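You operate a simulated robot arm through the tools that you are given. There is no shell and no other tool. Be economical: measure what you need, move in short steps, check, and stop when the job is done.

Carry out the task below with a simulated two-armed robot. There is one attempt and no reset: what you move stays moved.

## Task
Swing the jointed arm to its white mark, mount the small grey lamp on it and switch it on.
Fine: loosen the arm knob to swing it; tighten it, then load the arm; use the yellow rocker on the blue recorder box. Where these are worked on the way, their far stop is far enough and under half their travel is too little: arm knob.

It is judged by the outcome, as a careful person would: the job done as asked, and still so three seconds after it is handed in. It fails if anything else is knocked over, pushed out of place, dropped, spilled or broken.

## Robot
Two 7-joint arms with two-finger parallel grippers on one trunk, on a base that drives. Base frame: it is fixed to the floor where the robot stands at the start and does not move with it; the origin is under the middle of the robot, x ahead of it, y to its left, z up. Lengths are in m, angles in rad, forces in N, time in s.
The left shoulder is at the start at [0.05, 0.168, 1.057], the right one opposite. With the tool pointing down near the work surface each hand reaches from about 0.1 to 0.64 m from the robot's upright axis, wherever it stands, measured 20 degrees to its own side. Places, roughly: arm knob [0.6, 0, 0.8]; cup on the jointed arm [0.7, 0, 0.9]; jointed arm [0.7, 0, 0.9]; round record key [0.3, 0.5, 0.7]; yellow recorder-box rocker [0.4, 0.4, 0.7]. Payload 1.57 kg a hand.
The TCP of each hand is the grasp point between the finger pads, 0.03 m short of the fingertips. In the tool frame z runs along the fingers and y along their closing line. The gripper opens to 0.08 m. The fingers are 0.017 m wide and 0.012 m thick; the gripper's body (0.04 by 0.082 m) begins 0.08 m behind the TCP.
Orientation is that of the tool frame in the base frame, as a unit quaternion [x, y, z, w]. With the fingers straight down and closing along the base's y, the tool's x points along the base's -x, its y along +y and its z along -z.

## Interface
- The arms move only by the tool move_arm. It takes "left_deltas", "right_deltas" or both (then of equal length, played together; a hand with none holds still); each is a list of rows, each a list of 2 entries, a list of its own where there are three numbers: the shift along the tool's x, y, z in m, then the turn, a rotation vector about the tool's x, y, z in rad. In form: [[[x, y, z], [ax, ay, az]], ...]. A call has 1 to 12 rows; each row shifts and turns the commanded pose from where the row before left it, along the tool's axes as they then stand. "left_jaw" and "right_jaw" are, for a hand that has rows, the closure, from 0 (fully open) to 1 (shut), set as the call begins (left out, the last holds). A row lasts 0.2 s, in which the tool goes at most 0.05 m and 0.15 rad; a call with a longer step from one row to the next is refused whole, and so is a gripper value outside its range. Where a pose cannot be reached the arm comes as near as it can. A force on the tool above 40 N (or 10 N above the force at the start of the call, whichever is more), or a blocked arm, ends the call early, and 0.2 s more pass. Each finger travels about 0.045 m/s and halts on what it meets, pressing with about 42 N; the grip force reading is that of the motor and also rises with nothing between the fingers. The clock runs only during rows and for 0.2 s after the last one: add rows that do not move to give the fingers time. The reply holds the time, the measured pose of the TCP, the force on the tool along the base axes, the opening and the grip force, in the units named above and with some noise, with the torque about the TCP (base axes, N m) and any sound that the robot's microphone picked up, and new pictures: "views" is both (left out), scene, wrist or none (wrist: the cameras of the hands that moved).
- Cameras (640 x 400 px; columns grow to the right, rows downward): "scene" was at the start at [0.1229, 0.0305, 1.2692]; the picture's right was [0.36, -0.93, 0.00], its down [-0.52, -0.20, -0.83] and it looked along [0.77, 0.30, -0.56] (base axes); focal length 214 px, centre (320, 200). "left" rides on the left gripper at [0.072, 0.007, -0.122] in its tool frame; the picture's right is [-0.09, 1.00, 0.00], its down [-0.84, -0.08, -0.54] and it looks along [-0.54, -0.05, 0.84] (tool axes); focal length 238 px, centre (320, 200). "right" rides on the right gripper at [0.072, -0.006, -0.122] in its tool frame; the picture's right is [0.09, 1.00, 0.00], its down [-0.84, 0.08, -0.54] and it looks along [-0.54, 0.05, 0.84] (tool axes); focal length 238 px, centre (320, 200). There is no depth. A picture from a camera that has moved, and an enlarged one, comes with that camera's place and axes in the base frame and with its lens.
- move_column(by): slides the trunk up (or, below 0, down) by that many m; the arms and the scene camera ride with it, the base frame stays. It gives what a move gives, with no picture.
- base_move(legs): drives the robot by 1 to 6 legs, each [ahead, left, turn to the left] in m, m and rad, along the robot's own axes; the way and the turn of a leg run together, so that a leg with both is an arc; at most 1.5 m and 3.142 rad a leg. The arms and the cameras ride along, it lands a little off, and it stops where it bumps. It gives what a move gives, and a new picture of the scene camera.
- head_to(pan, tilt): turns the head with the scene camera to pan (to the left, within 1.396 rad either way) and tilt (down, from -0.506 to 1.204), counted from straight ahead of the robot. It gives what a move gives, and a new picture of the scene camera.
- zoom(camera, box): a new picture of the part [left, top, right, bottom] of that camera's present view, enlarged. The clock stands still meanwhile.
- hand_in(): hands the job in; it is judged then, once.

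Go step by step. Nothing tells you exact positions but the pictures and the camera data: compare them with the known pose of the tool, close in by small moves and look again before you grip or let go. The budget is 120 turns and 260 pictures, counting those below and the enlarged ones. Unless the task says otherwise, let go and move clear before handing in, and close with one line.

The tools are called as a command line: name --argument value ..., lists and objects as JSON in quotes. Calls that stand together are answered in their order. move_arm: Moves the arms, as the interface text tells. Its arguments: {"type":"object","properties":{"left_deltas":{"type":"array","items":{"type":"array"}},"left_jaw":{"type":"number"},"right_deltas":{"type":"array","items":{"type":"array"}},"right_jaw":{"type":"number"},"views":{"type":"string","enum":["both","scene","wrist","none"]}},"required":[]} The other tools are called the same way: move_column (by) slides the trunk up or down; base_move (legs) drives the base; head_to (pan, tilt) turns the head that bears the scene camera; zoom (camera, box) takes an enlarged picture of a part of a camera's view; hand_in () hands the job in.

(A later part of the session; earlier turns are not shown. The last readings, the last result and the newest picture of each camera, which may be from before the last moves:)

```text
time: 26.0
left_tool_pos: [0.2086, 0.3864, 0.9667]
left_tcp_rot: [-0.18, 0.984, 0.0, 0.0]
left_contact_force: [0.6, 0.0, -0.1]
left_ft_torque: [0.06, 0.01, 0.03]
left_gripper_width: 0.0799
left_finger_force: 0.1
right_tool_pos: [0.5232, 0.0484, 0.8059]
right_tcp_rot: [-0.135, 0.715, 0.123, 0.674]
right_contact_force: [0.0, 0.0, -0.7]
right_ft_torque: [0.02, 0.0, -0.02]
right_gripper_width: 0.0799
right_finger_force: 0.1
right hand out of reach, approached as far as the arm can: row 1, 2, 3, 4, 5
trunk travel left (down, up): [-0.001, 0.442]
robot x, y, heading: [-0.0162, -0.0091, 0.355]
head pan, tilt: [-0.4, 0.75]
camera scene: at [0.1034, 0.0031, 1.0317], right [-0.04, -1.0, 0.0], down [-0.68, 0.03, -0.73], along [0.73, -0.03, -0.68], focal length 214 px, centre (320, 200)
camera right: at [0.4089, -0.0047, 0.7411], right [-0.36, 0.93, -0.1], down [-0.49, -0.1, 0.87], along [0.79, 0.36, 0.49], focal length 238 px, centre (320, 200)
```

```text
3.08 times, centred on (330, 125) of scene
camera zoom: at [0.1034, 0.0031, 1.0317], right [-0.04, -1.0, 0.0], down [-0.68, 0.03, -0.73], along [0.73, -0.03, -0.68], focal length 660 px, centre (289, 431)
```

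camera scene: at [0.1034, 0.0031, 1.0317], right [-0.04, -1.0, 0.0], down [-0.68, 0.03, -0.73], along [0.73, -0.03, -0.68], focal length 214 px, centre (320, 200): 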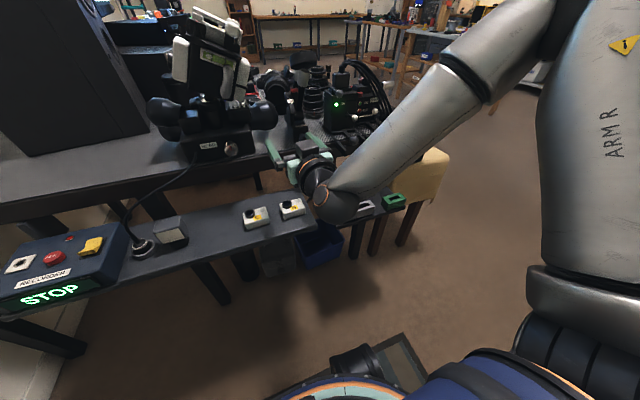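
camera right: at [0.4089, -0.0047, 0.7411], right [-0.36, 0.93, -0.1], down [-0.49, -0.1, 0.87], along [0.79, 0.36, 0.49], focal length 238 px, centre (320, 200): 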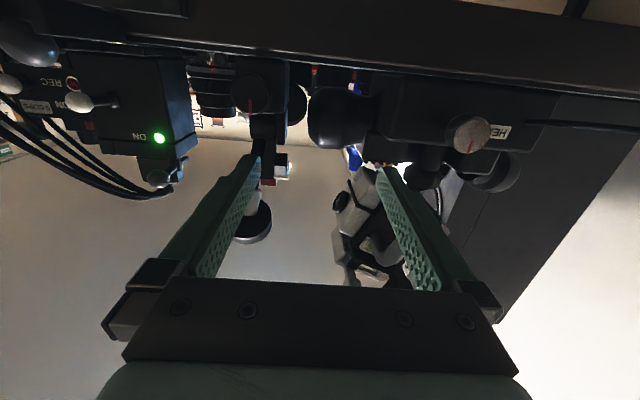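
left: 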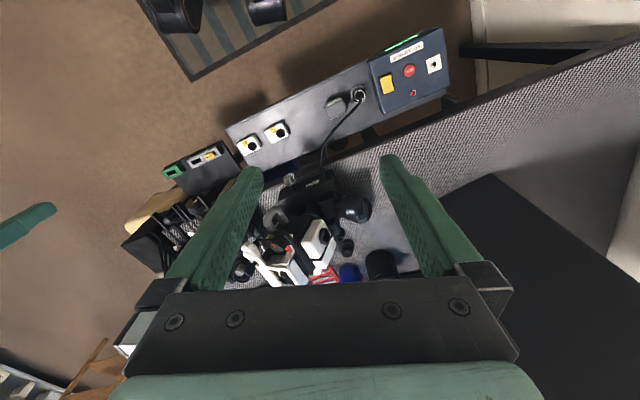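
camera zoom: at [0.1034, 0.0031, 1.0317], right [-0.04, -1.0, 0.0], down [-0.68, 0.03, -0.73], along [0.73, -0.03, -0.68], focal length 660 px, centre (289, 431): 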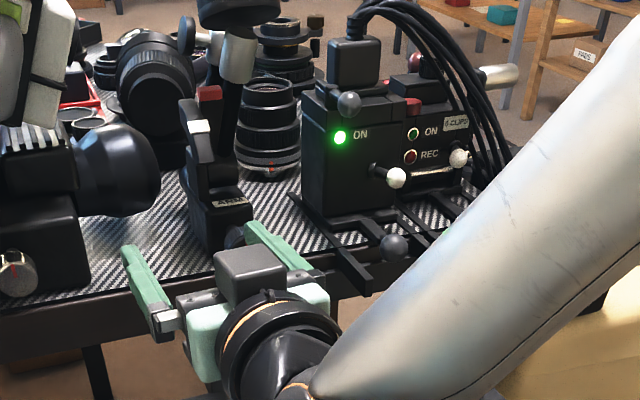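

The elbow is too folded at this distance. I'll back the base another 0.18 m so the forearm can extend.

base_move --legs '[[-0.18, 0, 0]]'

move_arm --right_deltas '[[[0, -0.02, 0.03], [0, -0.03, 0]], [[0, -0.02, 0.03], [0, -0.03, 0]], [[0, -0.02, 0.03], [0, 0, 0]], [[0.01, -0.02, 0.02], [0, 0, 0]], [[0.02, 0, 0.0], [0, 0, 0]], [[0.02, 0, 0.0], [0, 0, 0]]]'

```text
time: 27.5
left_tool_pos: [0.0422, 0.324, 0.9673]
left_tcp_rot: [-0.18, 0.984, 0.0, 0.001]
left_contact_force: [1.0, 0.4, -0.3]
left_ft_torque: [0.04, -0.04, 0.01]
left_gripper_width: 0.0799
left_finger_force: 0.1
right_tool_pos: [0.3572, -0.0152, 0.8058]
right_tcp_rot: [-0.135, 0.716, 0.123, 0.674]
right_contact_force: [0.0, 0.2, -1.5]
right_ft_torque: [0.0, 0.04, 0.01]
right_gripper_width: 0.0798
right_finger_force: 0.1
trunk travel left (down, up): [-0.001, 0.442]
robot x, y, heading: [-0.1838, -0.0654, 0.364]
head pan, tilt: [-0.4, 0.75]
camera scene: at [-0.0621, -0.0593, 1.0317], right [-0.04, -1.0, 0.0], down [-0.68, 0.03, -0.73], along [0.73, -0.03, -0.68], focal length 214 px, centre (320, 200)
```

scene: 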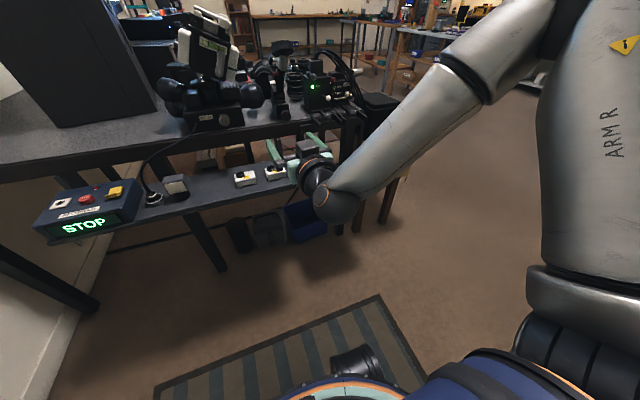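

```text
time: 28.9
left_tool_pos: [0.0433, 0.3218, 0.9683]
left_tcp_rot: [-0.18, 0.984, -0.001, -0.001]
left_contact_force: [0.2, 0.4, 0.2]
left_ft_torque: [-0.02, -0.03, 0.0]
left_gripper_width: 0.0802
left_finger_force: 0.1
right_tool_pos: [0.4392, 0.0373, 0.828]
right_tcp_rot: [-0.129, 0.697, 0.125, 0.695]
right_contact_force: [0.6, -0.4, 0.4]
right_ft_torque: [-0.02, 0.0, 0.01]
right_gripper_width: 0.08
right_finger_force: 0.0
right hand out of reach, approached as far as the arm can: row 1, 2, 3, 4, 5, 6
trunk travel left (down, up): [-0.001, 0.442]
robot x, y, heading: [-0.1821, -0.0684, 0.36]
head pan, tilt: [-0.4, 0.75]
camera scene: at [-0.0622, -0.0594, 1.0317], right [-0.04, -1.0, 0.0], down [-0.68, 0.03, -0.73], along [0.73, -0.03, -0.68], focal length 214 px, centre (320, 200)
camera right: at [0.3282, -0.013, 0.7561], right [-0.35, 0.93, -0.1], down [-0.53, -0.11, 0.84], along [0.77, 0.35, 0.54], focal length 238 px, centre (320, 200)
```

scene: 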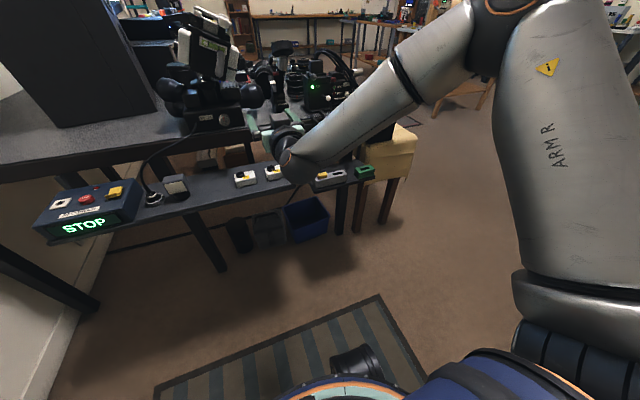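
right: 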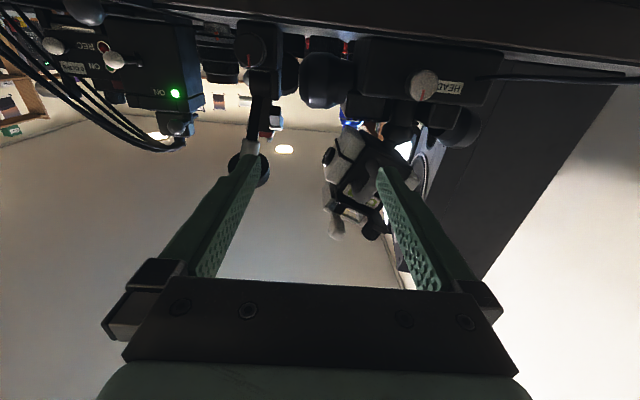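

The limit looks like a wrist-roll limit rather than distance. I'll roll the hand the other way (+1.2 rad about the tool axis), which is also the start I want for loosening, then try moving again.

move_arm --right_deltas '[[[0, 0, 0], [0, 0, 0.15]], [[0, 0, 0], [0, 0, 0.15]], [[0, 0, 0], [0, 0, 0.15]], [[0, 0, 0], [0, 0, 0.15]], [[0, 0, 0], [0, 0, 0.15]], [[0, 0, 0], [0, 0, 0.15]], [[0, 0, 0], [0, 0, 0.15]], [[0, 0, 0], [0, 0, 0.15]]]'

```text
time: 30.7
left_tool_pos: [0.0434, 0.3235, 0.9659]
left_tcp_rot: [-0.179, 0.984, 0.0, 0.0]
left_contact_force: [0.7, 0.3, -0.6]
left_ft_torque: [-0.02, 0.0, 0.01]
left_gripper_width: 0.0799
left_finger_force: 0.0
right_tool_pos: [0.4409, 0.039, 0.8313]
right_tcp_rot: [0.286, 0.647, 0.497, 0.502]
right_contact_force: [-0.5, -0.1, -0.3]
right_ft_torque: [0.03, 0.0, -0.01]
right_gripper_width: 0.0801
right_finger_force: 0.0
trunk travel left (down, up): [-0.001, 0.442]
robot x, y, heading: [-0.1809, -0.0701, 0.364]
head pan, tilt: [-0.4, 0.75]
camera scene: at [-0.0622, -0.0593, 1.0317], right [-0.04, -1.0, 0.0], down [-0.68, 0.03, -0.73], along [0.73, -0.03, -0.68], focal length 214 px, centre (320, 200)
camera right: at [0.3037, 0.0556, 0.7969], right [-0.16, 0.42, 0.89], down [-0.24, -0.89, 0.38], along [0.96, -0.15, 0.24], focal length 238 px, centre (320, 200)
```

scene: 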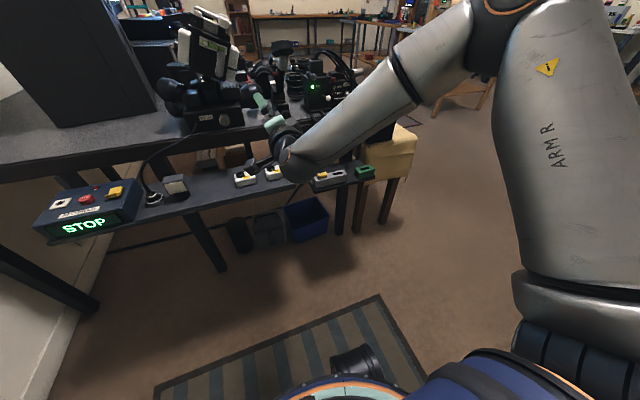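
right: 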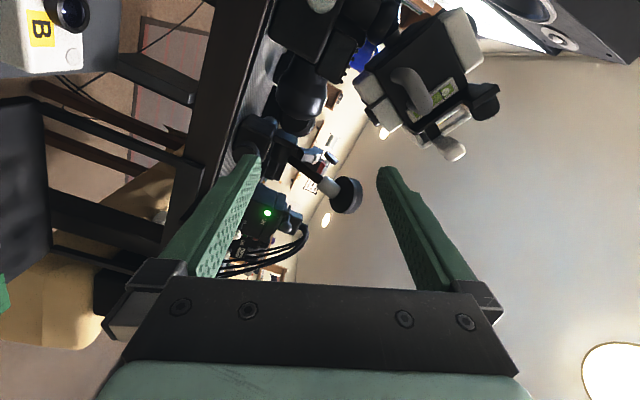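

Roll works freely. Now shift to the knob's axis (about 0.08 right, 0.066 down), still short of it.

move_arm --right_deltas '[[[-0.0167, -0.03, 0.01], [0, 0, 0]], [[-0.0167, -0.03, 0.01], [0, 0, 0]], [[-0.0167, -0.03, 0.01], [0, 0, 0]]]'

```text
time: 31.5
left_tool_pos: [0.0432, 0.324, 0.9671]
left_tcp_rot: [-0.18, 0.984, 0.0, -0.001]
left_contact_force: [-0.4, 0.3, 0.6]
left_ft_torque: [0.0, 0.01, 0.0]
left_gripper_width: 0.0799
left_finger_force: 0.0
right_tool_pos: [0.4625, 0.0459, 0.8187]
right_tcp_rot: [0.292, 0.65, 0.49, 0.503]
right_contact_force: [-0.8, 0.3, -0.1]
right_ft_torque: [0.0, 0.04, -0.03]
right_gripper_width: 0.0802
right_finger_force: 0.0
right hand out of reach, approached as far as the arm can: row 1, 2, 3
trunk travel left (down, up): [-0.001, 0.442]
robot x, y, heading: [-0.1843, -0.0673, 0.362]
head pan, tilt: [-0.4, 0.75]
camera scene: at [-0.0621, -0.0594, 1.0317], right [-0.04, -1.0, 0.0], down [-0.68, 0.03, -0.73], along [0.73, -0.03, -0.68], focal length 214 px, centre (320, 200)
camera right: at [0.3264, 0.0636, 0.7869], right [-0.14, 0.43, 0.89], down [-0.25, -0.89, 0.39], along [0.96, -0.17, 0.23], focal length 238 px, centre (320, 200)
```

scene: 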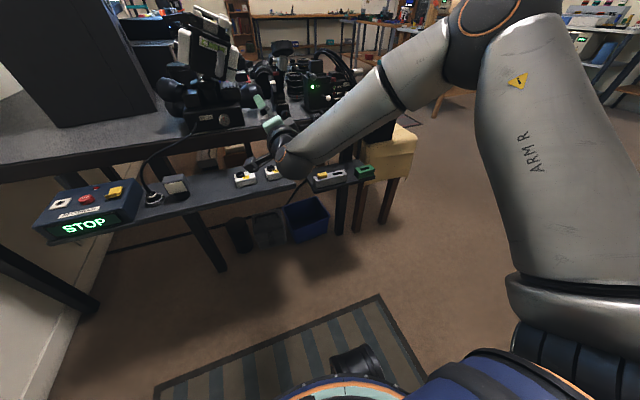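
right: 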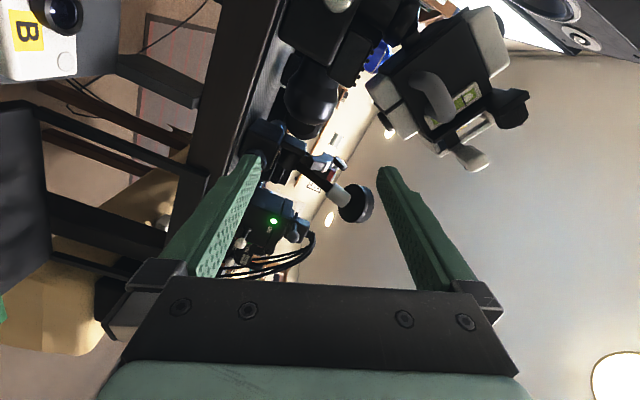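

Limit seems to be the folded elbow; extending forward should free it. I'll go forward 0.08 first, then right and down.

move_arm --right_deltas '[[[0, 0, 0.03], [0, 0, 0]], [[0, 0, 0.03], [0, 0, 0]], [[0, 0, 0.02], [0, 0, 0]], [[-0.0167, -0.03, 0], [0, 0, 0]], [[-0.0167, -0.03, 0], [0, 0, 0]], [[-0.0167, -0.02, 0], [0, 0, 0]]]'

```text
time: 32.9
left_tool_pos: [0.043, 0.3234, 0.9678]
left_tcp_rot: [-0.18, 0.984, 0.0, 0.0]
left_contact_force: [-0.5, 0.2, 0.5]
left_ft_torque: [0.01, -0.01, -0.02]
left_gripper_width: 0.0801
left_finger_force: 0.1
right_tool_pos: [0.542, 0.0745, 0.8188]
right_tcp_rot: [0.292, 0.65, 0.489, 0.503]
right_contact_force: [-0.4, 0.8, 0.6]
right_ft_torque: [0.0, -0.01, -0.04]
right_gripper_width: 0.08
right_finger_force: 0.0
right hand out of reach, approached as far as the arm can: row 1, 4, 5, 6
trunk travel left (down, up): [-0.001, 0.442]
robot x, y, heading: [-0.1833, -0.0716, 0.366]
head pan, tilt: [-0.4, 0.75]
camera scene: at [-0.0622, -0.0593, 1.0317], right [-0.04, -1.0, 0.0], down [-0.68, 0.03, -0.73], along [0.73, -0.03, -0.68], focal length 214 px, centre (320, 200)
camera right: at [0.4063, 0.0926, 0.7863], right [-0.14, 0.43, 0.89], down [-0.25, -0.89, 0.39], along [0.96, -0.17, 0.23], focal length 238 px, centre (320, 200)
```

scene: 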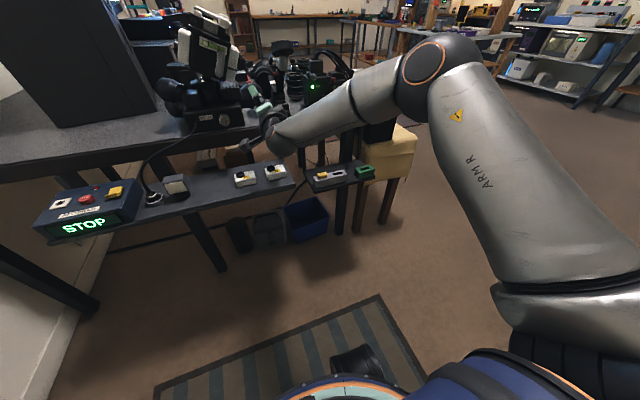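
right: 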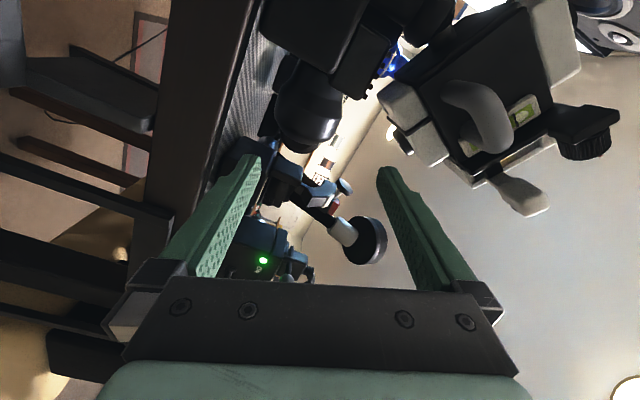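

Forward works but right/down is refused by the wrist. I'll shift the base right (and slightly back) instead, then try pure downward motion.

base_move --legs '[[-0.06, 0, 0], [0, -0.085, 0]]'

move_arm --right_deltas '[[[0.0091, -0.0232, 0], [0, 0, 0]], [[0.0091, -0.0232, 0], [0, 0, 0]]]'

```text
time: 34.8
left_tool_pos: [0.019, 0.2237, 0.9671]
left_tcp_rot: [-0.18, 0.984, 0.0, 0.0]
left_contact_force: [0.2, 0.0, -0.6]
left_ft_torque: [0.01, -0.02, 0.01]
left_gripper_width: 0.0797
left_finger_force: 0.2
right_tool_pos: [0.5188, -0.0247, 0.8181]
right_tcp_rot: [0.292, 0.65, 0.488, 0.504]
right_contact_force: [0.4, 0.4, -0.4]
right_ft_torque: [0.0, 0.02, 0.04]
right_gripper_width: 0.08
right_finger_force: 0.2
trunk travel left (down, up): [-0.001, 0.442]
robot x, y, heading: [-0.2079, -0.1677, 0.36]
head pan, tilt: [-0.4, 0.75]
camera scene: at [-0.0874, -0.1595, 1.0317], right [-0.04, -1.0, 0.0], down [-0.68, 0.03, -0.73], along [0.73, -0.03, -0.68], focal length 214 px, centre (320, 200)
```

scene: 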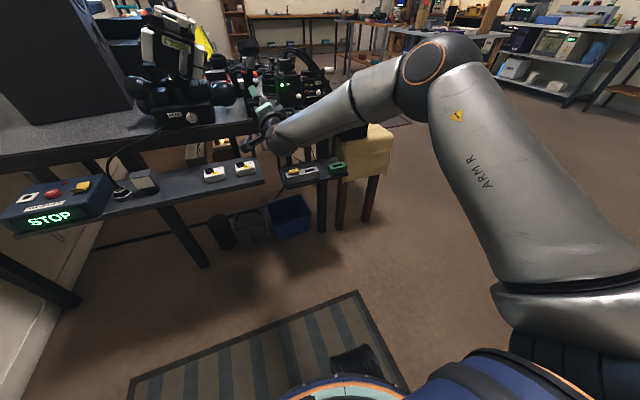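

```text
time: 35.4
left_tool_pos: [0.0185, 0.222, 0.9685]
left_tcp_rot: [-0.18, 0.984, 0.0, 0.0]
left_contact_force: [0.2, -0.5, 0.6]
left_ft_torque: [-0.01, 0.0, 0.01]
left_gripper_width: 0.0798
left_finger_force: 0.0
right_tool_pos: [0.5139, -0.0079, 0.7817]
right_tcp_rot: [0.297, 0.651, 0.484, 0.503]
right_contact_force: [-0.5, 0.2, 0.3]
right_ft_torque: [0.0, -0.01, 0.02]
right_gripper_width: 0.0799
right_finger_force: 0.2
right hand out of reach, approached as far as the arm can: row 1, 2
trunk travel left (down, up): [-0.001, 0.442]
robot x, y, heading: [-0.2088, -0.171, 0.365]
head pan, tilt: [-0.4, 0.75]
camera scene: at [-0.0874, -0.1596, 1.0317], right [-0.04, -1.0, 0.0], down [-0.68, 0.03, -0.73], along [0.73, -0.03, -0.68], focal length 214 px, centre (320, 200)
camera right: at [0.3778, 0.0112, 0.7508], right [-0.13, 0.43, 0.89], down [-0.25, -0.88, 0.39], along [0.96, -0.17, 0.23], focal length 238 px, centre (320, 200)
```

scene: 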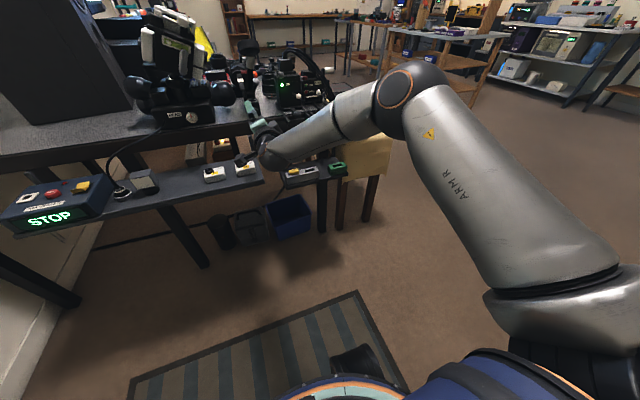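
right: 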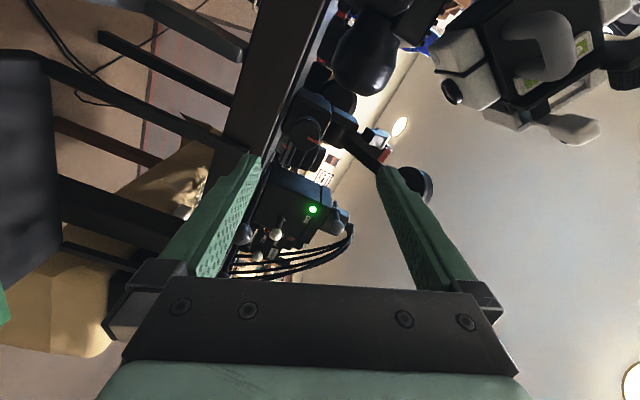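

Now at z=0.78 with the knob triangulated at (0.615, 0.024, 0.765). The table surface is only ~3 cm under the knob's axis, so I'll roll back 0.5 rad and narrow the jaws before approaching.

move_arm --right_deltas '[[[0, 0, 0.01], [0, 0, -0.125]], [[0, 0, 0.01], [0, 0, -0.125]], [[0, 0, 0.01], [0, 0, -0.125]], [[0, 0, 0.01], [0, 0, -0.125]]]' --right_jaw 0.3 --views "wrist"

zoom --camera "right" --box '[220, 60, 420, 200]'

```text
time: 36.4
left_tool_pos: [0.0169, 0.2234, 0.9679]
left_tcp_rot: [-0.179, 0.984, 0.001, 0.0]
left_contact_force: [-1.0, -0.1, 1.0]
left_ft_torque: [0.01, 0.0, -0.02]
left_gripper_width: 0.0803
left_finger_force: 0.1
right_tool_pos: [0.5507, 0.0039, 0.7811]
right_tcp_rot: [0.122, 0.702, 0.348, 0.609]
right_contact_force: [0.0, 0.0, 0.0]
right_ft_torque: [-0.02, -0.01, -0.02]
right_gripper_width: 0.056
right_finger_force: 0.0
trunk travel left (down, up): [-0.001, 0.442]
robot x, y, heading: [-0.2069, -0.169, 0.358]
head pan, tilt: [-0.4, 0.75]
camera right: at [0.4225, 0.0008, 0.7234], right [-0.27, 0.78, 0.56], down [-0.34, -0.63, 0.7], along [0.9, 0.0, 0.43], focal length 238 px, centre (320, 200)
```

right: 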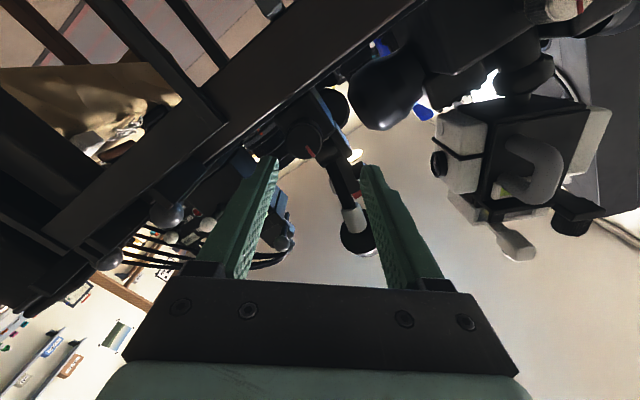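

```text
2.86 times, centred on (320, 130) of right
camera zoom: at [0.4225, 0.0008, 0.7234], right [-0.27, 0.78, 0.56], down [-0.34, -0.63, 0.7], along [0.9, 0.0, 0.43], focal length 681 px, centre (320, 400)
```

zoom: 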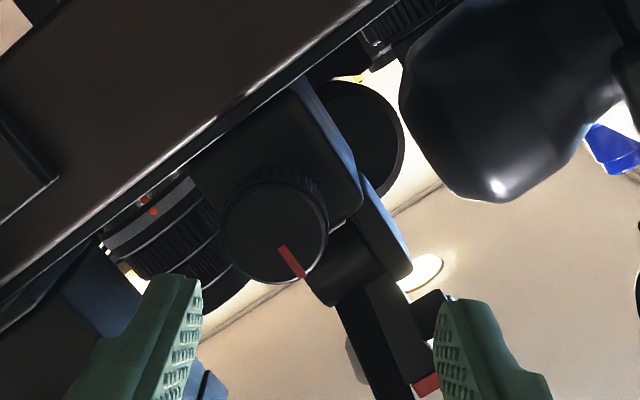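

Knob at (0.615, 0.0215, 0.7655). Align and advance so the pads straddle it.

move_arm --right_deltas '[[[0.0078, -0.0134, 0.005], [0, 0, 0]], [[0, 0, 0.015], [0, 0, 0]], [[0, 0, 0.015], [0, 0, 0]]]' --views "wrist"

zoom --camera "right" --box '[220, 60, 420, 200]'

```text
time: 37.2
left_tool_pos: [0.019, 0.2221, 0.9675]
left_tcp_rot: [-0.18, 0.984, 0.0, 0.0]
left_contact_force: [0.0, 0.5, -0.2]
left_ft_torque: [-0.04, -0.04, -0.02]
left_gripper_width: 0.08
left_finger_force: 0.1
right_tool_pos: [0.585, 0.0166, 0.7682]
right_tcp_rot: [0.122, 0.702, 0.348, 0.609]
right_contact_force: [-0.1, -0.4, 0.3]
right_ft_torque: [-0.01, 0.03, -0.01]
right_gripper_width: 0.0561
right_finger_force: 0.0
right hand out of reach, approached as far as the arm can: row 1
trunk travel left (down, up): [-0.001, 0.442]
robot x, y, heading: [-0.2072, -0.1727, 0.359]
head pan, tilt: [-0.4, 0.75]
camera right: at [0.4565, 0.0119, 0.7106], right [-0.27, 0.78, 0.57], down [-0.34, -0.63, 0.7], along [0.9, 0.0, 0.43], focal length 238 px, centre (320, 200)
```

right: 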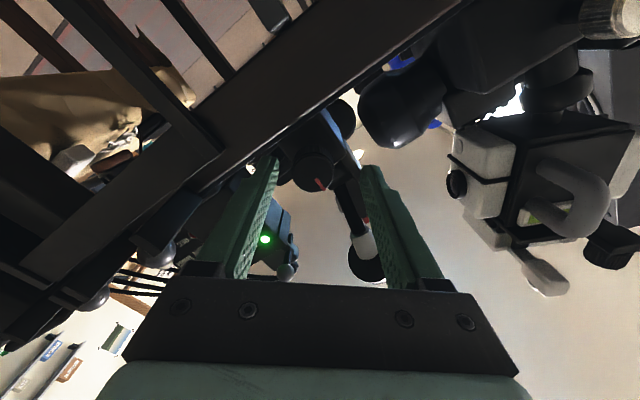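

```text
2.86 times, centred on (320, 130) of right
camera zoom: at [0.4565, 0.0119, 0.7106], right [-0.27, 0.78, 0.57], down [-0.34, -0.63, 0.7], along [0.9, 0.0, 0.43], focal length 681 px, centre (320, 400)
```

zoom: 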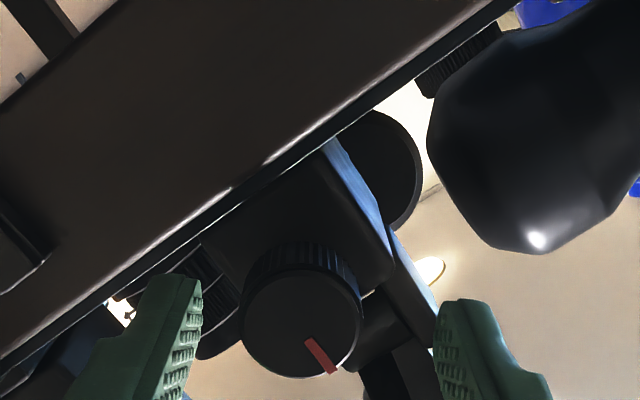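

Face centre refined to (0.611, 0.020, 0.765), radius ≈14 mm. Advance 0.02 and close on it.

move_arm --right_deltas '[[[-0.001, -0.006, 0.01], [0, 0, 0]], [[0, 0, 0.01], [0, 0, 0]]]' --views "none"

move_arm --right_deltas '[[[0, 0, 0], [0, 0, 0]], [[0, 0, 0], [0, 0, 0]], [[0, 0, 0], [0, 0, 0]]]' --right_jaw 0.75 --views "wrist"

zoom --camera "right" --box '[220, 60, 420, 200]'

```text
time: 37.8
left_tool_pos: [0.0159, 0.2224, 0.9682]
left_tcp_rot: [-0.179, 0.984, 0.001, 0.001]
left_contact_force: [-0.4, -1.3, -0.7]
left_ft_torque: [-0.01, 0.02, 0.0]
left_gripper_width: 0.08
left_finger_force: 0.1
right_tool_pos: [0.5989, 0.0157, 0.7653]
right_tcp_rot: [0.122, 0.703, 0.35, 0.608]
right_contact_force: [-25.4, -9.9, -0.6]
right_ft_torque: [-0.31, 0.79, -0.77]
right_gripper_width: 0.0565
right_finger_force: 0.6
right hand out of reach, approached as far as the arm can: row 2
trunk travel left (down, up): [-0.001, 0.442]
robot x, y, heading: [-0.2091, -0.1711, 0.362]
head pan, tilt: [-0.4, 0.75]
```

```text
time: 38.3
left_tool_pos: [0.0175, 0.2221, 0.9684]
left_tcp_rot: [-0.179, 0.984, 0.001, 0.001]
left_contact_force: [-0.1, 0.5, 0.0]
left_ft_torque: [0.0, 0.01, 0.02]
left_gripper_width: 0.08
left_finger_force: 0.1
right_tool_pos: [0.6025, 0.0121, 0.7627]
right_tcp_rot: [0.124, 0.703, 0.347, 0.608]
right_contact_force: [-13.6, -7.5, 0.2]
right_ft_torque: [-0.4, 0.4, -0.8]
right_gripper_width: 0.0446
right_finger_force: 13.9
trunk travel left (down, up): [-0.001, 0.442]
robot x, y, heading: [-0.2085, -0.17, 0.358]
head pan, tilt: [-0.4, 0.75]
stopped in row 2 (right hand): the force on the tool passed its limit at 42 N (the readings are from after the stop); the commanded pose is now the measured one
camera right: at [0.4733, 0.0078, 0.7048], right [-0.27, 0.78, 0.57], down [-0.34, -0.63, 0.7], along [0.9, 0.0, 0.43], focal length 238 px, centre (320, 200)
```

right: 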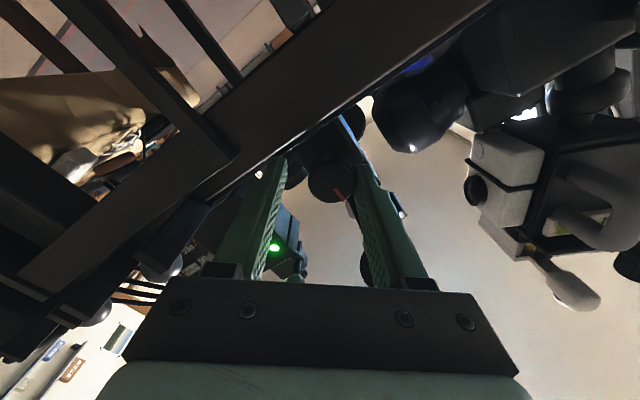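

```text
2.86 times, centred on (320, 130) of right
camera zoom: at [0.4733, 0.0078, 0.7048], right [-0.27, 0.78, 0.57], down [-0.34, -0.63, 0.7], along [0.9, 0.0, 0.43], focal length 681 px, centre (320, 400)
```

zoom: 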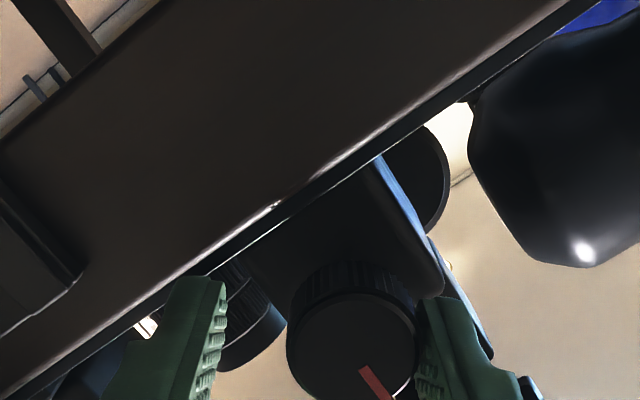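

The lower finger touched the table edge, and the knob sits off-centre toward the upper finger. I'll back off, narrow the jaws, recentre and flatten the roll slightly.

move_arm --right_deltas '[[[0, 0, -0.03], [0, 0, 0]], [[0.001, 0.0052, 0], [0, 0, -0.1]], [[0, 0, 0], [0, 0, -0.1]], [[0, 0, 0], [0, 0, 0]]]' --right_jaw 0.53 --views "wrist"

zoom --camera "right" --box '[220, 60, 420, 200]'

```text
time: 39.3
left_tool_pos: [0.0178, 0.2233, 0.9677]
left_tcp_rot: [-0.179, 0.984, 0.0, 0.0]
left_contact_force: [0.2, -1.1, -0.4]
left_ft_torque: [0.01, -0.04, 0.0]
left_gripper_width: 0.0802
left_finger_force: 0.0
right_tool_pos: [0.5737, 0.0075, 0.7662]
right_tcp_rot: [0.053, 0.713, 0.284, 0.638]
right_contact_force: [-0.7, 0.1, -1.2]
right_ft_torque: [-0.01, 0.0, -0.01]
right_gripper_width: 0.0377
right_finger_force: 0.1
trunk travel left (down, up): [-0.001, 0.442]
robot x, y, heading: [-0.2068, -0.1682, 0.352]
head pan, tilt: [-0.4, 0.75]
camera right: at [0.4482, -0.0084, 0.7009], right [-0.3, 0.87, 0.39], down [-0.38, -0.49, 0.79], along [0.87, 0.09, 0.48], focal length 238 px, centre (320, 200)
```

right: 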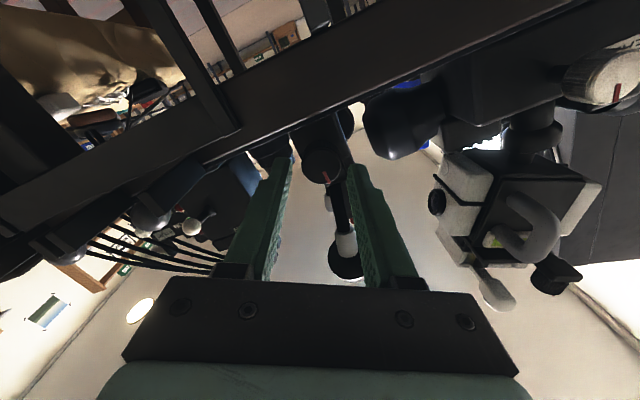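

```text
2.86 times, centred on (320, 130) of right
camera zoom: at [0.4482, -0.0084, 0.7009], right [-0.3, 0.87, 0.39], down [-0.38, -0.49, 0.79], along [0.87, 0.09, 0.48], focal length 681 px, centre (320, 400)
```

zoom: 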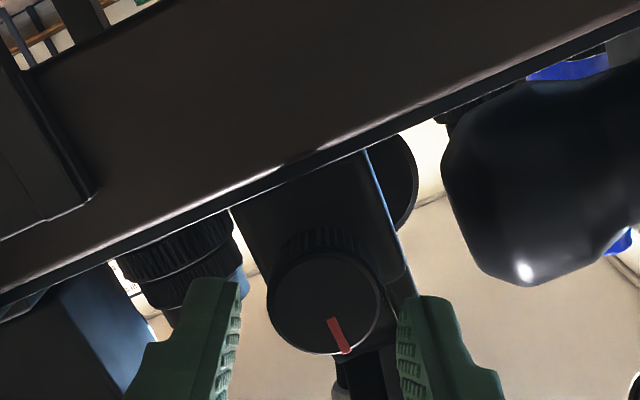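

Well centred. Advance 0.033 and close.

move_arm --right_deltas '[[[0, 0, 0.012], [0, 0, 0]], [[0, 0, 0.011], [0, 0, 0]], [[0, 0, 0.01], [0, 0, 0]]]' --views "none"

move_arm --right_deltas '[[[0, 0, 0], [0, 0, 0]], [[0, 0, 0], [0, 0, 0]], [[0, 0, 0], [0, 0, 0]]]' --right_jaw 0.8 --views "wrist"

```text
time: 40.1
left_tool_pos: [0.0181, 0.2219, 0.9678]
left_tcp_rot: [-0.179, 0.984, 0.0, 0.001]
left_contact_force: [-0.1, 0.4, 0.2]
left_ft_torque: [-0.02, 0.01, 0.0]
left_gripper_width: 0.0802
left_finger_force: 0.0
right_tool_pos: [0.6018, 0.0155, 0.7642]
right_tcp_rot: [0.054, 0.713, 0.285, 0.638]
right_contact_force: [-0.9, -0.7, 0.1]
right_ft_torque: [0.01, 0.01, 0.0]
right_gripper_width: 0.0378
right_finger_force: 0.0
right hand out of reach, approached as far as the arm can: row 3
trunk travel left (down, up): [-0.001, 0.442]
robot x, y, heading: [-0.2066, -0.1689, 0.355]
head pan, tilt: [-0.4, 0.75]
```

```text
time: 40.9
left_tool_pos: [0.0166, 0.2235, 0.968]
left_tcp_rot: [-0.178, 0.984, -0.001, 0.0]
left_contact_force: [0.4, -0.4, -0.6]
left_ft_torque: [0.01, 0.0, -0.04]
left_gripper_width: 0.0799
left_finger_force: 0.0
right_tool_pos: [0.6007, 0.0184, 0.7656]
right_tcp_rot: [0.051, 0.712, 0.287, 0.639]
right_contact_force: [2.0, 14.0, 6.5]
right_ft_torque: [-0.11, 0.34, -0.29]
right_gripper_width: 0.0301
right_finger_force: 36.6
trunk travel left (down, up): [-0.001, 0.442]
robot x, y, heading: [-0.2101, -0.1688, 0.359]
head pan, tilt: [-0.4, 0.75]
camera right: at [0.4757, 0.0014, 0.7009], right [-0.31, 0.87, 0.39], down [-0.38, -0.49, 0.78], along [0.87, 0.09, 0.48], focal length 238 px, centre (320, 200)
```

right: 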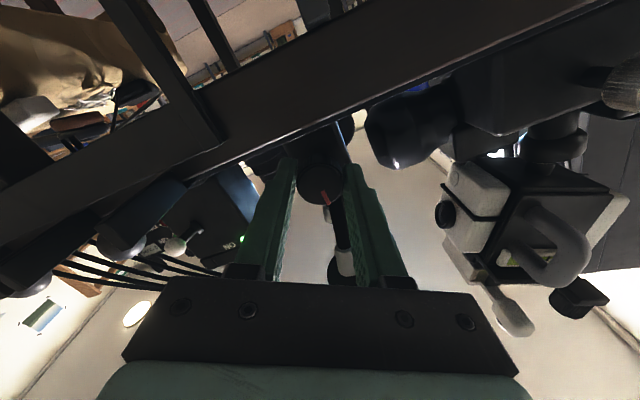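

The knob is gripped (30 mm wide). Turn counter-clockwise to loosen and watch the reading.

move_arm --right_deltas '[[[0, 0.001, 0], [0, 0, -0.1]], [[0, 0, 0], [0, 0, -0.1]], [[0, 0, 0], [0, 0, -0.1]], [[0, 0, 0], [0, 0, -0.1]]]' --views "wrist"

zoom --camera "right" --box '[220, 60, 420, 200]'

```text
time: 41.9
left_tool_pos: [0.0166, 0.2237, 0.9676]
left_tcp_rot: [-0.179, 0.984, -0.001, 0.001]
left_contact_force: [0.5, 0.0, 0.7]
left_ft_torque: [0.0, -0.04, -0.01]
left_gripper_width: 0.08
left_finger_force: 0.0
right_tool_pos: [0.6006, 0.0168, 0.767]
right_tcp_rot: [-0.09, 0.709, 0.151, 0.683]
right_contact_force: [2.0, 15.9, 6.8]
right_ft_torque: [-0.24, 0.66, -0.5]
right_gripper_width: 0.0304
right_finger_force: 39.6
trunk travel left (down, up): [-0.001, 0.442]
robot x, y, heading: [-0.2096, -0.1695, 0.358]
head pan, tilt: [-0.4, 0.75]
camera right: at [0.4851, -0.0251, 0.6952], right [-0.34, 0.94, 0.0], down [-0.49, -0.18, 0.85], along [0.8, 0.29, 0.52], focal length 238 px, centre (320, 200)
```

right: 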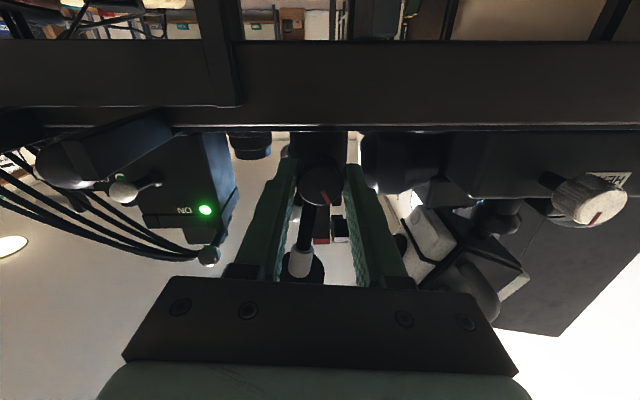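

```text
2.86 times, centred on (320, 130) of right
camera zoom: at [0.4851, -0.0251, 0.6952], right [-0.34, 0.94, 0.0], down [-0.49, -0.18, 0.85], along [0.8, 0.29, 0.52], focal length 681 px, centre (320, 400)
```

zoom: 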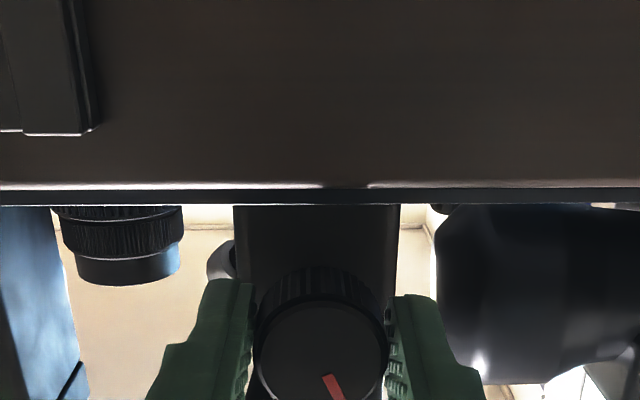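

The knob follows the hand with little torque. Relieve the side force slightly and continue turning.

move_arm --right_deltas '[[[-0.001, 0.002, 0], [0, 0, -0.1]], [[0, 0, 0], [0, 0, -0.1]], [[0, 0, 0], [0, 0, -0.1]], [[0, 0, 0], [0, 0, -0.1]], [[0, 0, 0], [0, 0, -0.1]], [[0, 0, 0], [0, 0, -0.1]], [[0, 0, 0], [0, 0, -0.1]], [[0, 0, 0], [0, 0, -0.1]]]' --views "wrist"

zoom --camera "right" --box '[220, 60, 420, 200]'

```text
time: 43.7
left_tool_pos: [0.0175, 0.2222, 0.9682]
left_tcp_rot: [-0.179, 0.984, 0.0, 0.001]
left_contact_force: [-0.1, -0.7, -0.1]
left_ft_torque: [-0.03, 0.02, 0.01]
left_gripper_width: 0.0801
left_finger_force: 0.1
right_tool_pos: [0.6001, 0.0173, 0.7657]
right_tcp_rot: [-0.359, 0.619, -0.126, 0.687]
right_contact_force: [-1.9, 0.7, -4.7]
right_ft_torque: [-0.11, 0.34, -1.27]
right_gripper_width: 0.0306
right_finger_force: 39.6
trunk travel left (down, up): [-0.001, 0.442]
robot x, y, heading: [-0.2055, -0.1713, 0.359]
head pan, tilt: [-0.4, 0.75]
camera right: at [0.503, -0.0736, 0.7173], right [-0.25, 0.65, -0.72], down [-0.7, 0.39, 0.6], along [0.67, 0.65, 0.36], focal length 238 px, centre (320, 200)
```

right: 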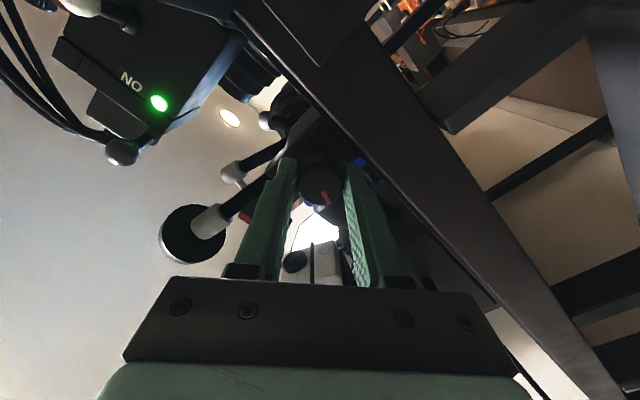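

```text
2.86 times, centred on (320, 130) of right
camera zoom: at [0.503, -0.0736, 0.7173], right [-0.25, 0.65, -0.72], down [-0.7, 0.39, 0.6], along [0.67, 0.65, 0.36], focal length 681 px, centre (320, 400)
```

zoom: 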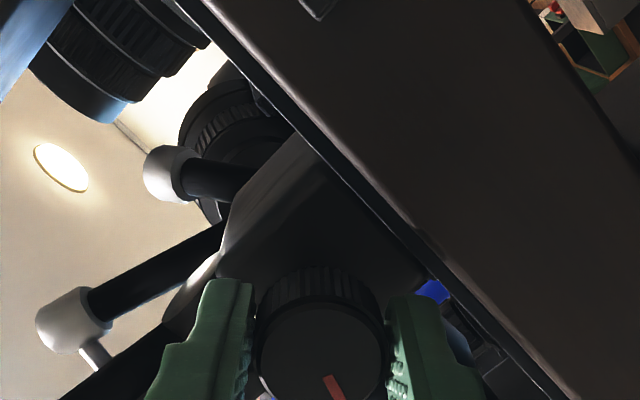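

Still following, no stop yet. A little more.

move_arm --right_deltas '[[[0, 0, 0], [0, 0, -0.1]], [[0, 0, 0], [0, 0, -0.1]], [[0, 0, 0], [0, 0, -0.1]], [[0, 0, 0], [0, 0, -0.1]]]' --views "wrist"

zoom --camera "right" --box '[220, 60, 420, 200]'

```text
time: 44.7
left_tool_pos: [0.018, 0.2221, 0.9674]
left_tcp_rot: [-0.179, 0.984, 0.0, 0.0]
left_contact_force: [0.8, -0.2, 0.5]
left_ft_torque: [0.0, 0.0, 0.04]
left_gripper_width: 0.0802
left_finger_force: 0.0
right_tool_pos: [0.6017, 0.017, 0.7664]
right_tcp_rot: [-0.475, 0.534, -0.26, 0.649]
right_contact_force: [-4.1, -1.3, -4.4]
right_ft_torque: [0.43, -0.35, -0.8]
right_gripper_width: 0.0305
right_finger_force: 39.1
trunk travel left (down, up): [-0.001, 0.442]
robot x, y, heading: [-0.2117, -0.1728, 0.357]
head pan, tilt: [-0.4, 0.75]
camera right: at [0.5088, -0.0874, 0.7421], right [-0.14, 0.34, -0.93], down [-0.77, 0.56, 0.32], along [0.62, 0.76, 0.18], focal length 238 px, centre (320, 200)
```

right: 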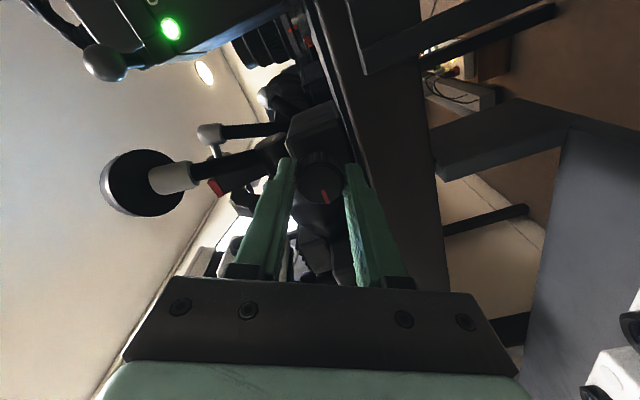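

```text
2.86 times, centred on (320, 130) of right
camera zoom: at [0.5088, -0.0874, 0.7421], right [-0.14, 0.34, -0.93], down [-0.77, 0.56, 0.32], along [0.62, 0.76, 0.18], focal length 681 px, centre (320, 400)
```

zoom: 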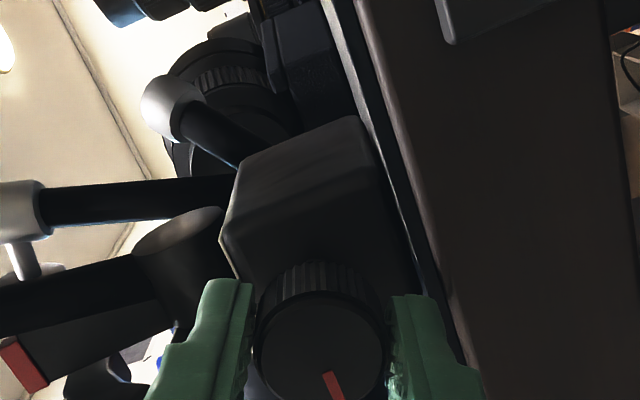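

Torque about the axis has risen to 0.28 Nm — perhaps near the stop. I'll try two more small steps.

move_arm --right_deltas '[[[0, 0, 0], [0, 0, -0.08]], [[0, 0, 0], [0, 0, -0.08]]]' --views "none"

zoom --camera "right" --box '[220, 60, 420, 200]'

```text
time: 45.3
left_tool_pos: [0.0184, 0.2223, 0.9676]
left_tcp_rot: [-0.179, 0.984, 0.0, 0.0]
left_contact_force: [0.1, -0.4, 0.6]
left_ft_torque: [0.03, 0.02, -0.02]
left_gripper_width: 0.0801
left_finger_force: 0.0
right_tool_pos: [0.5985, 0.0197, 0.7661]
right_tcp_rot: [-0.517, 0.494, -0.311, 0.626]
right_contact_force: [-0.4, 2.4, -2.4]
right_ft_torque: [0.31, -0.55, -0.48]
right_gripper_width: 0.0298
right_finger_force: 39.6
trunk travel left (down, up): [-0.001, 0.442]
robot x, y, heading: [-0.2064, -0.1685, 0.357]
head pan, tilt: [-0.4, 0.75]
```

```text
2.86 times, centred on (320, 130) of right
camera zoom: at [0.5098, -0.0895, 0.7534], right [-0.09, 0.19, -0.98], down [-0.79, 0.59, 0.19], along [0.61, 0.78, 0.1], focal length 681 px, centre (320, 400)
```

zoom: 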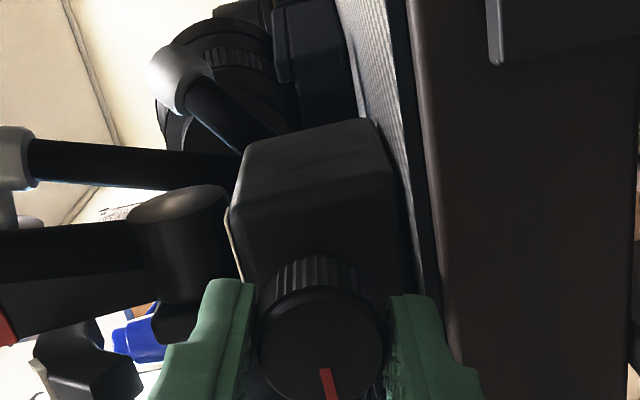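

The indicator has now slipped relative to the hand, so the knob is at its loose stop. Release gently and retract.

move_arm --right_deltas '[[[0, 0, 0], [0, 0, 0]], [[0, 0, 0], [0, 0, 0]]]' --right_jaw 0.54 --views "none"

move_arm --right_deltas '[[[0, 0, -0.01], [0, 0, 0]], [[0, 0, -0.02], [0, 0, 0]], [[0, 0, -0.02], [0, 0, 0]], [[0, 0, -0.02], [0, 0, 0]]]' --views "both"

zoom --camera "right" --box '[60, 30, 420, 260]'

zoom --camera "scene" --box '[190, 20, 330, 180]'

```text
time: 45.9
left_tool_pos: [0.0178, 0.222, 0.9695]
left_tcp_rot: [-0.179, 0.984, 0.0, 0.0]
left_contact_force: [0.2, 0.9, 0.7]
left_ft_torque: [0.01, 0.0, 0.0]
left_gripper_width: 0.0802
left_finger_force: 0.0
right_tool_pos: [0.6009, 0.0173, 0.7664]
right_tcp_rot: [-0.515, 0.495, -0.31, 0.627]
right_contact_force: [0.9, -0.7, 0.0]
right_ft_torque: [0.01, -0.05, 0.01]
right_gripper_width: 0.0363
right_finger_force: 0.1
trunk travel left (down, up): [-0.001, 0.442]
robot x, y, heading: [-0.2083, -0.1693, 0.355]
head pan, tilt: [-0.4, 0.75]
```

```text
time: 46.9
left_tool_pos: [0.0195, 0.2227, 0.9686]
left_tcp_rot: [-0.178, 0.984, 0.0, 0.0]
left_contact_force: [-0.4, -0.3, 0.3]
left_ft_torque: [0.0, 0.01, -0.01]
left_gripper_width: 0.0801
left_finger_force: 0.1
right_tool_pos: [0.5341, 0.0003, 0.7704]
right_tcp_rot: [-0.515, 0.498, -0.312, 0.624]
right_contact_force: [-0.1, -0.6, -0.2]
right_ft_torque: [-0.01, 0.02, 0.08]
right_gripper_width: 0.037
right_finger_force: 0.1
right hand out of reach, approached as far as the arm can: row 4
trunk travel left (down, up): [-0.001, 0.442]
robot x, y, heading: [-0.2047, -0.1699, 0.357]
head pan, tilt: [-0.4, 0.75]
camera scene: at [-0.0878, -0.16, 1.0317], right [-0.04, -1.0, 0.0], down [-0.68, 0.03, -0.73], along [0.73, -0.03, -0.68], focal length 214 px, centre (320, 200)
camera right: at [0.4431, -0.108, 0.7587], right [-0.09, 0.19, -0.98], down [-0.78, 0.6, 0.19], along [0.62, 0.78, 0.09], focal length 238 px, centre (320, 200)
```

scene: 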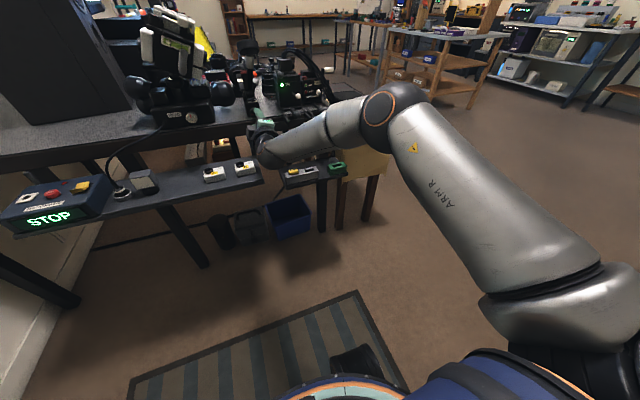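
right: 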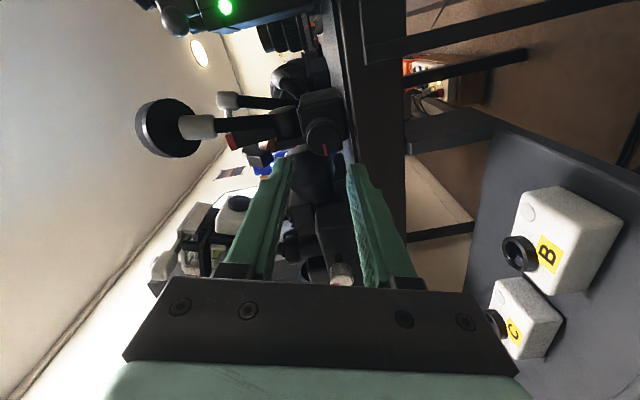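

```text
1.74 times, centred on (240, 145) of right
camera zoom: at [0.4431, -0.108, 0.7587], right [-0.09, 0.19, -0.98], down [-0.78, 0.6, 0.19], along [0.62, 0.78, 0.09], focal length 414 px, centre (459, 296)
```

zoom: 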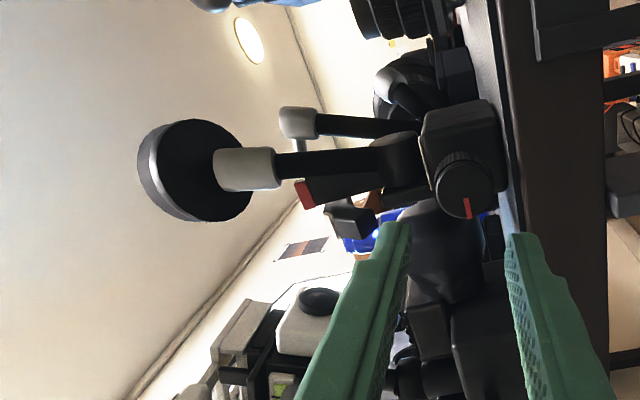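

```text
2.50 times, centred on (260, 100) of scene
camera zoom: at [-0.0878, -0.16, 1.0317], right [-0.04, -1.0, 0.0], down [-0.68, 0.03, -0.73], along [0.73, -0.03, -0.68], focal length 536 px, centre (470, 450)
```

zoom: 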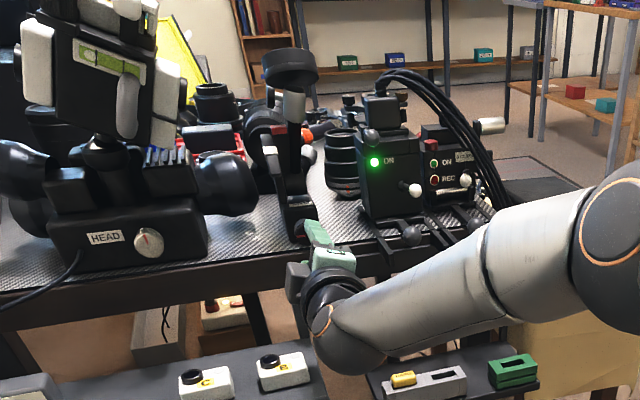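

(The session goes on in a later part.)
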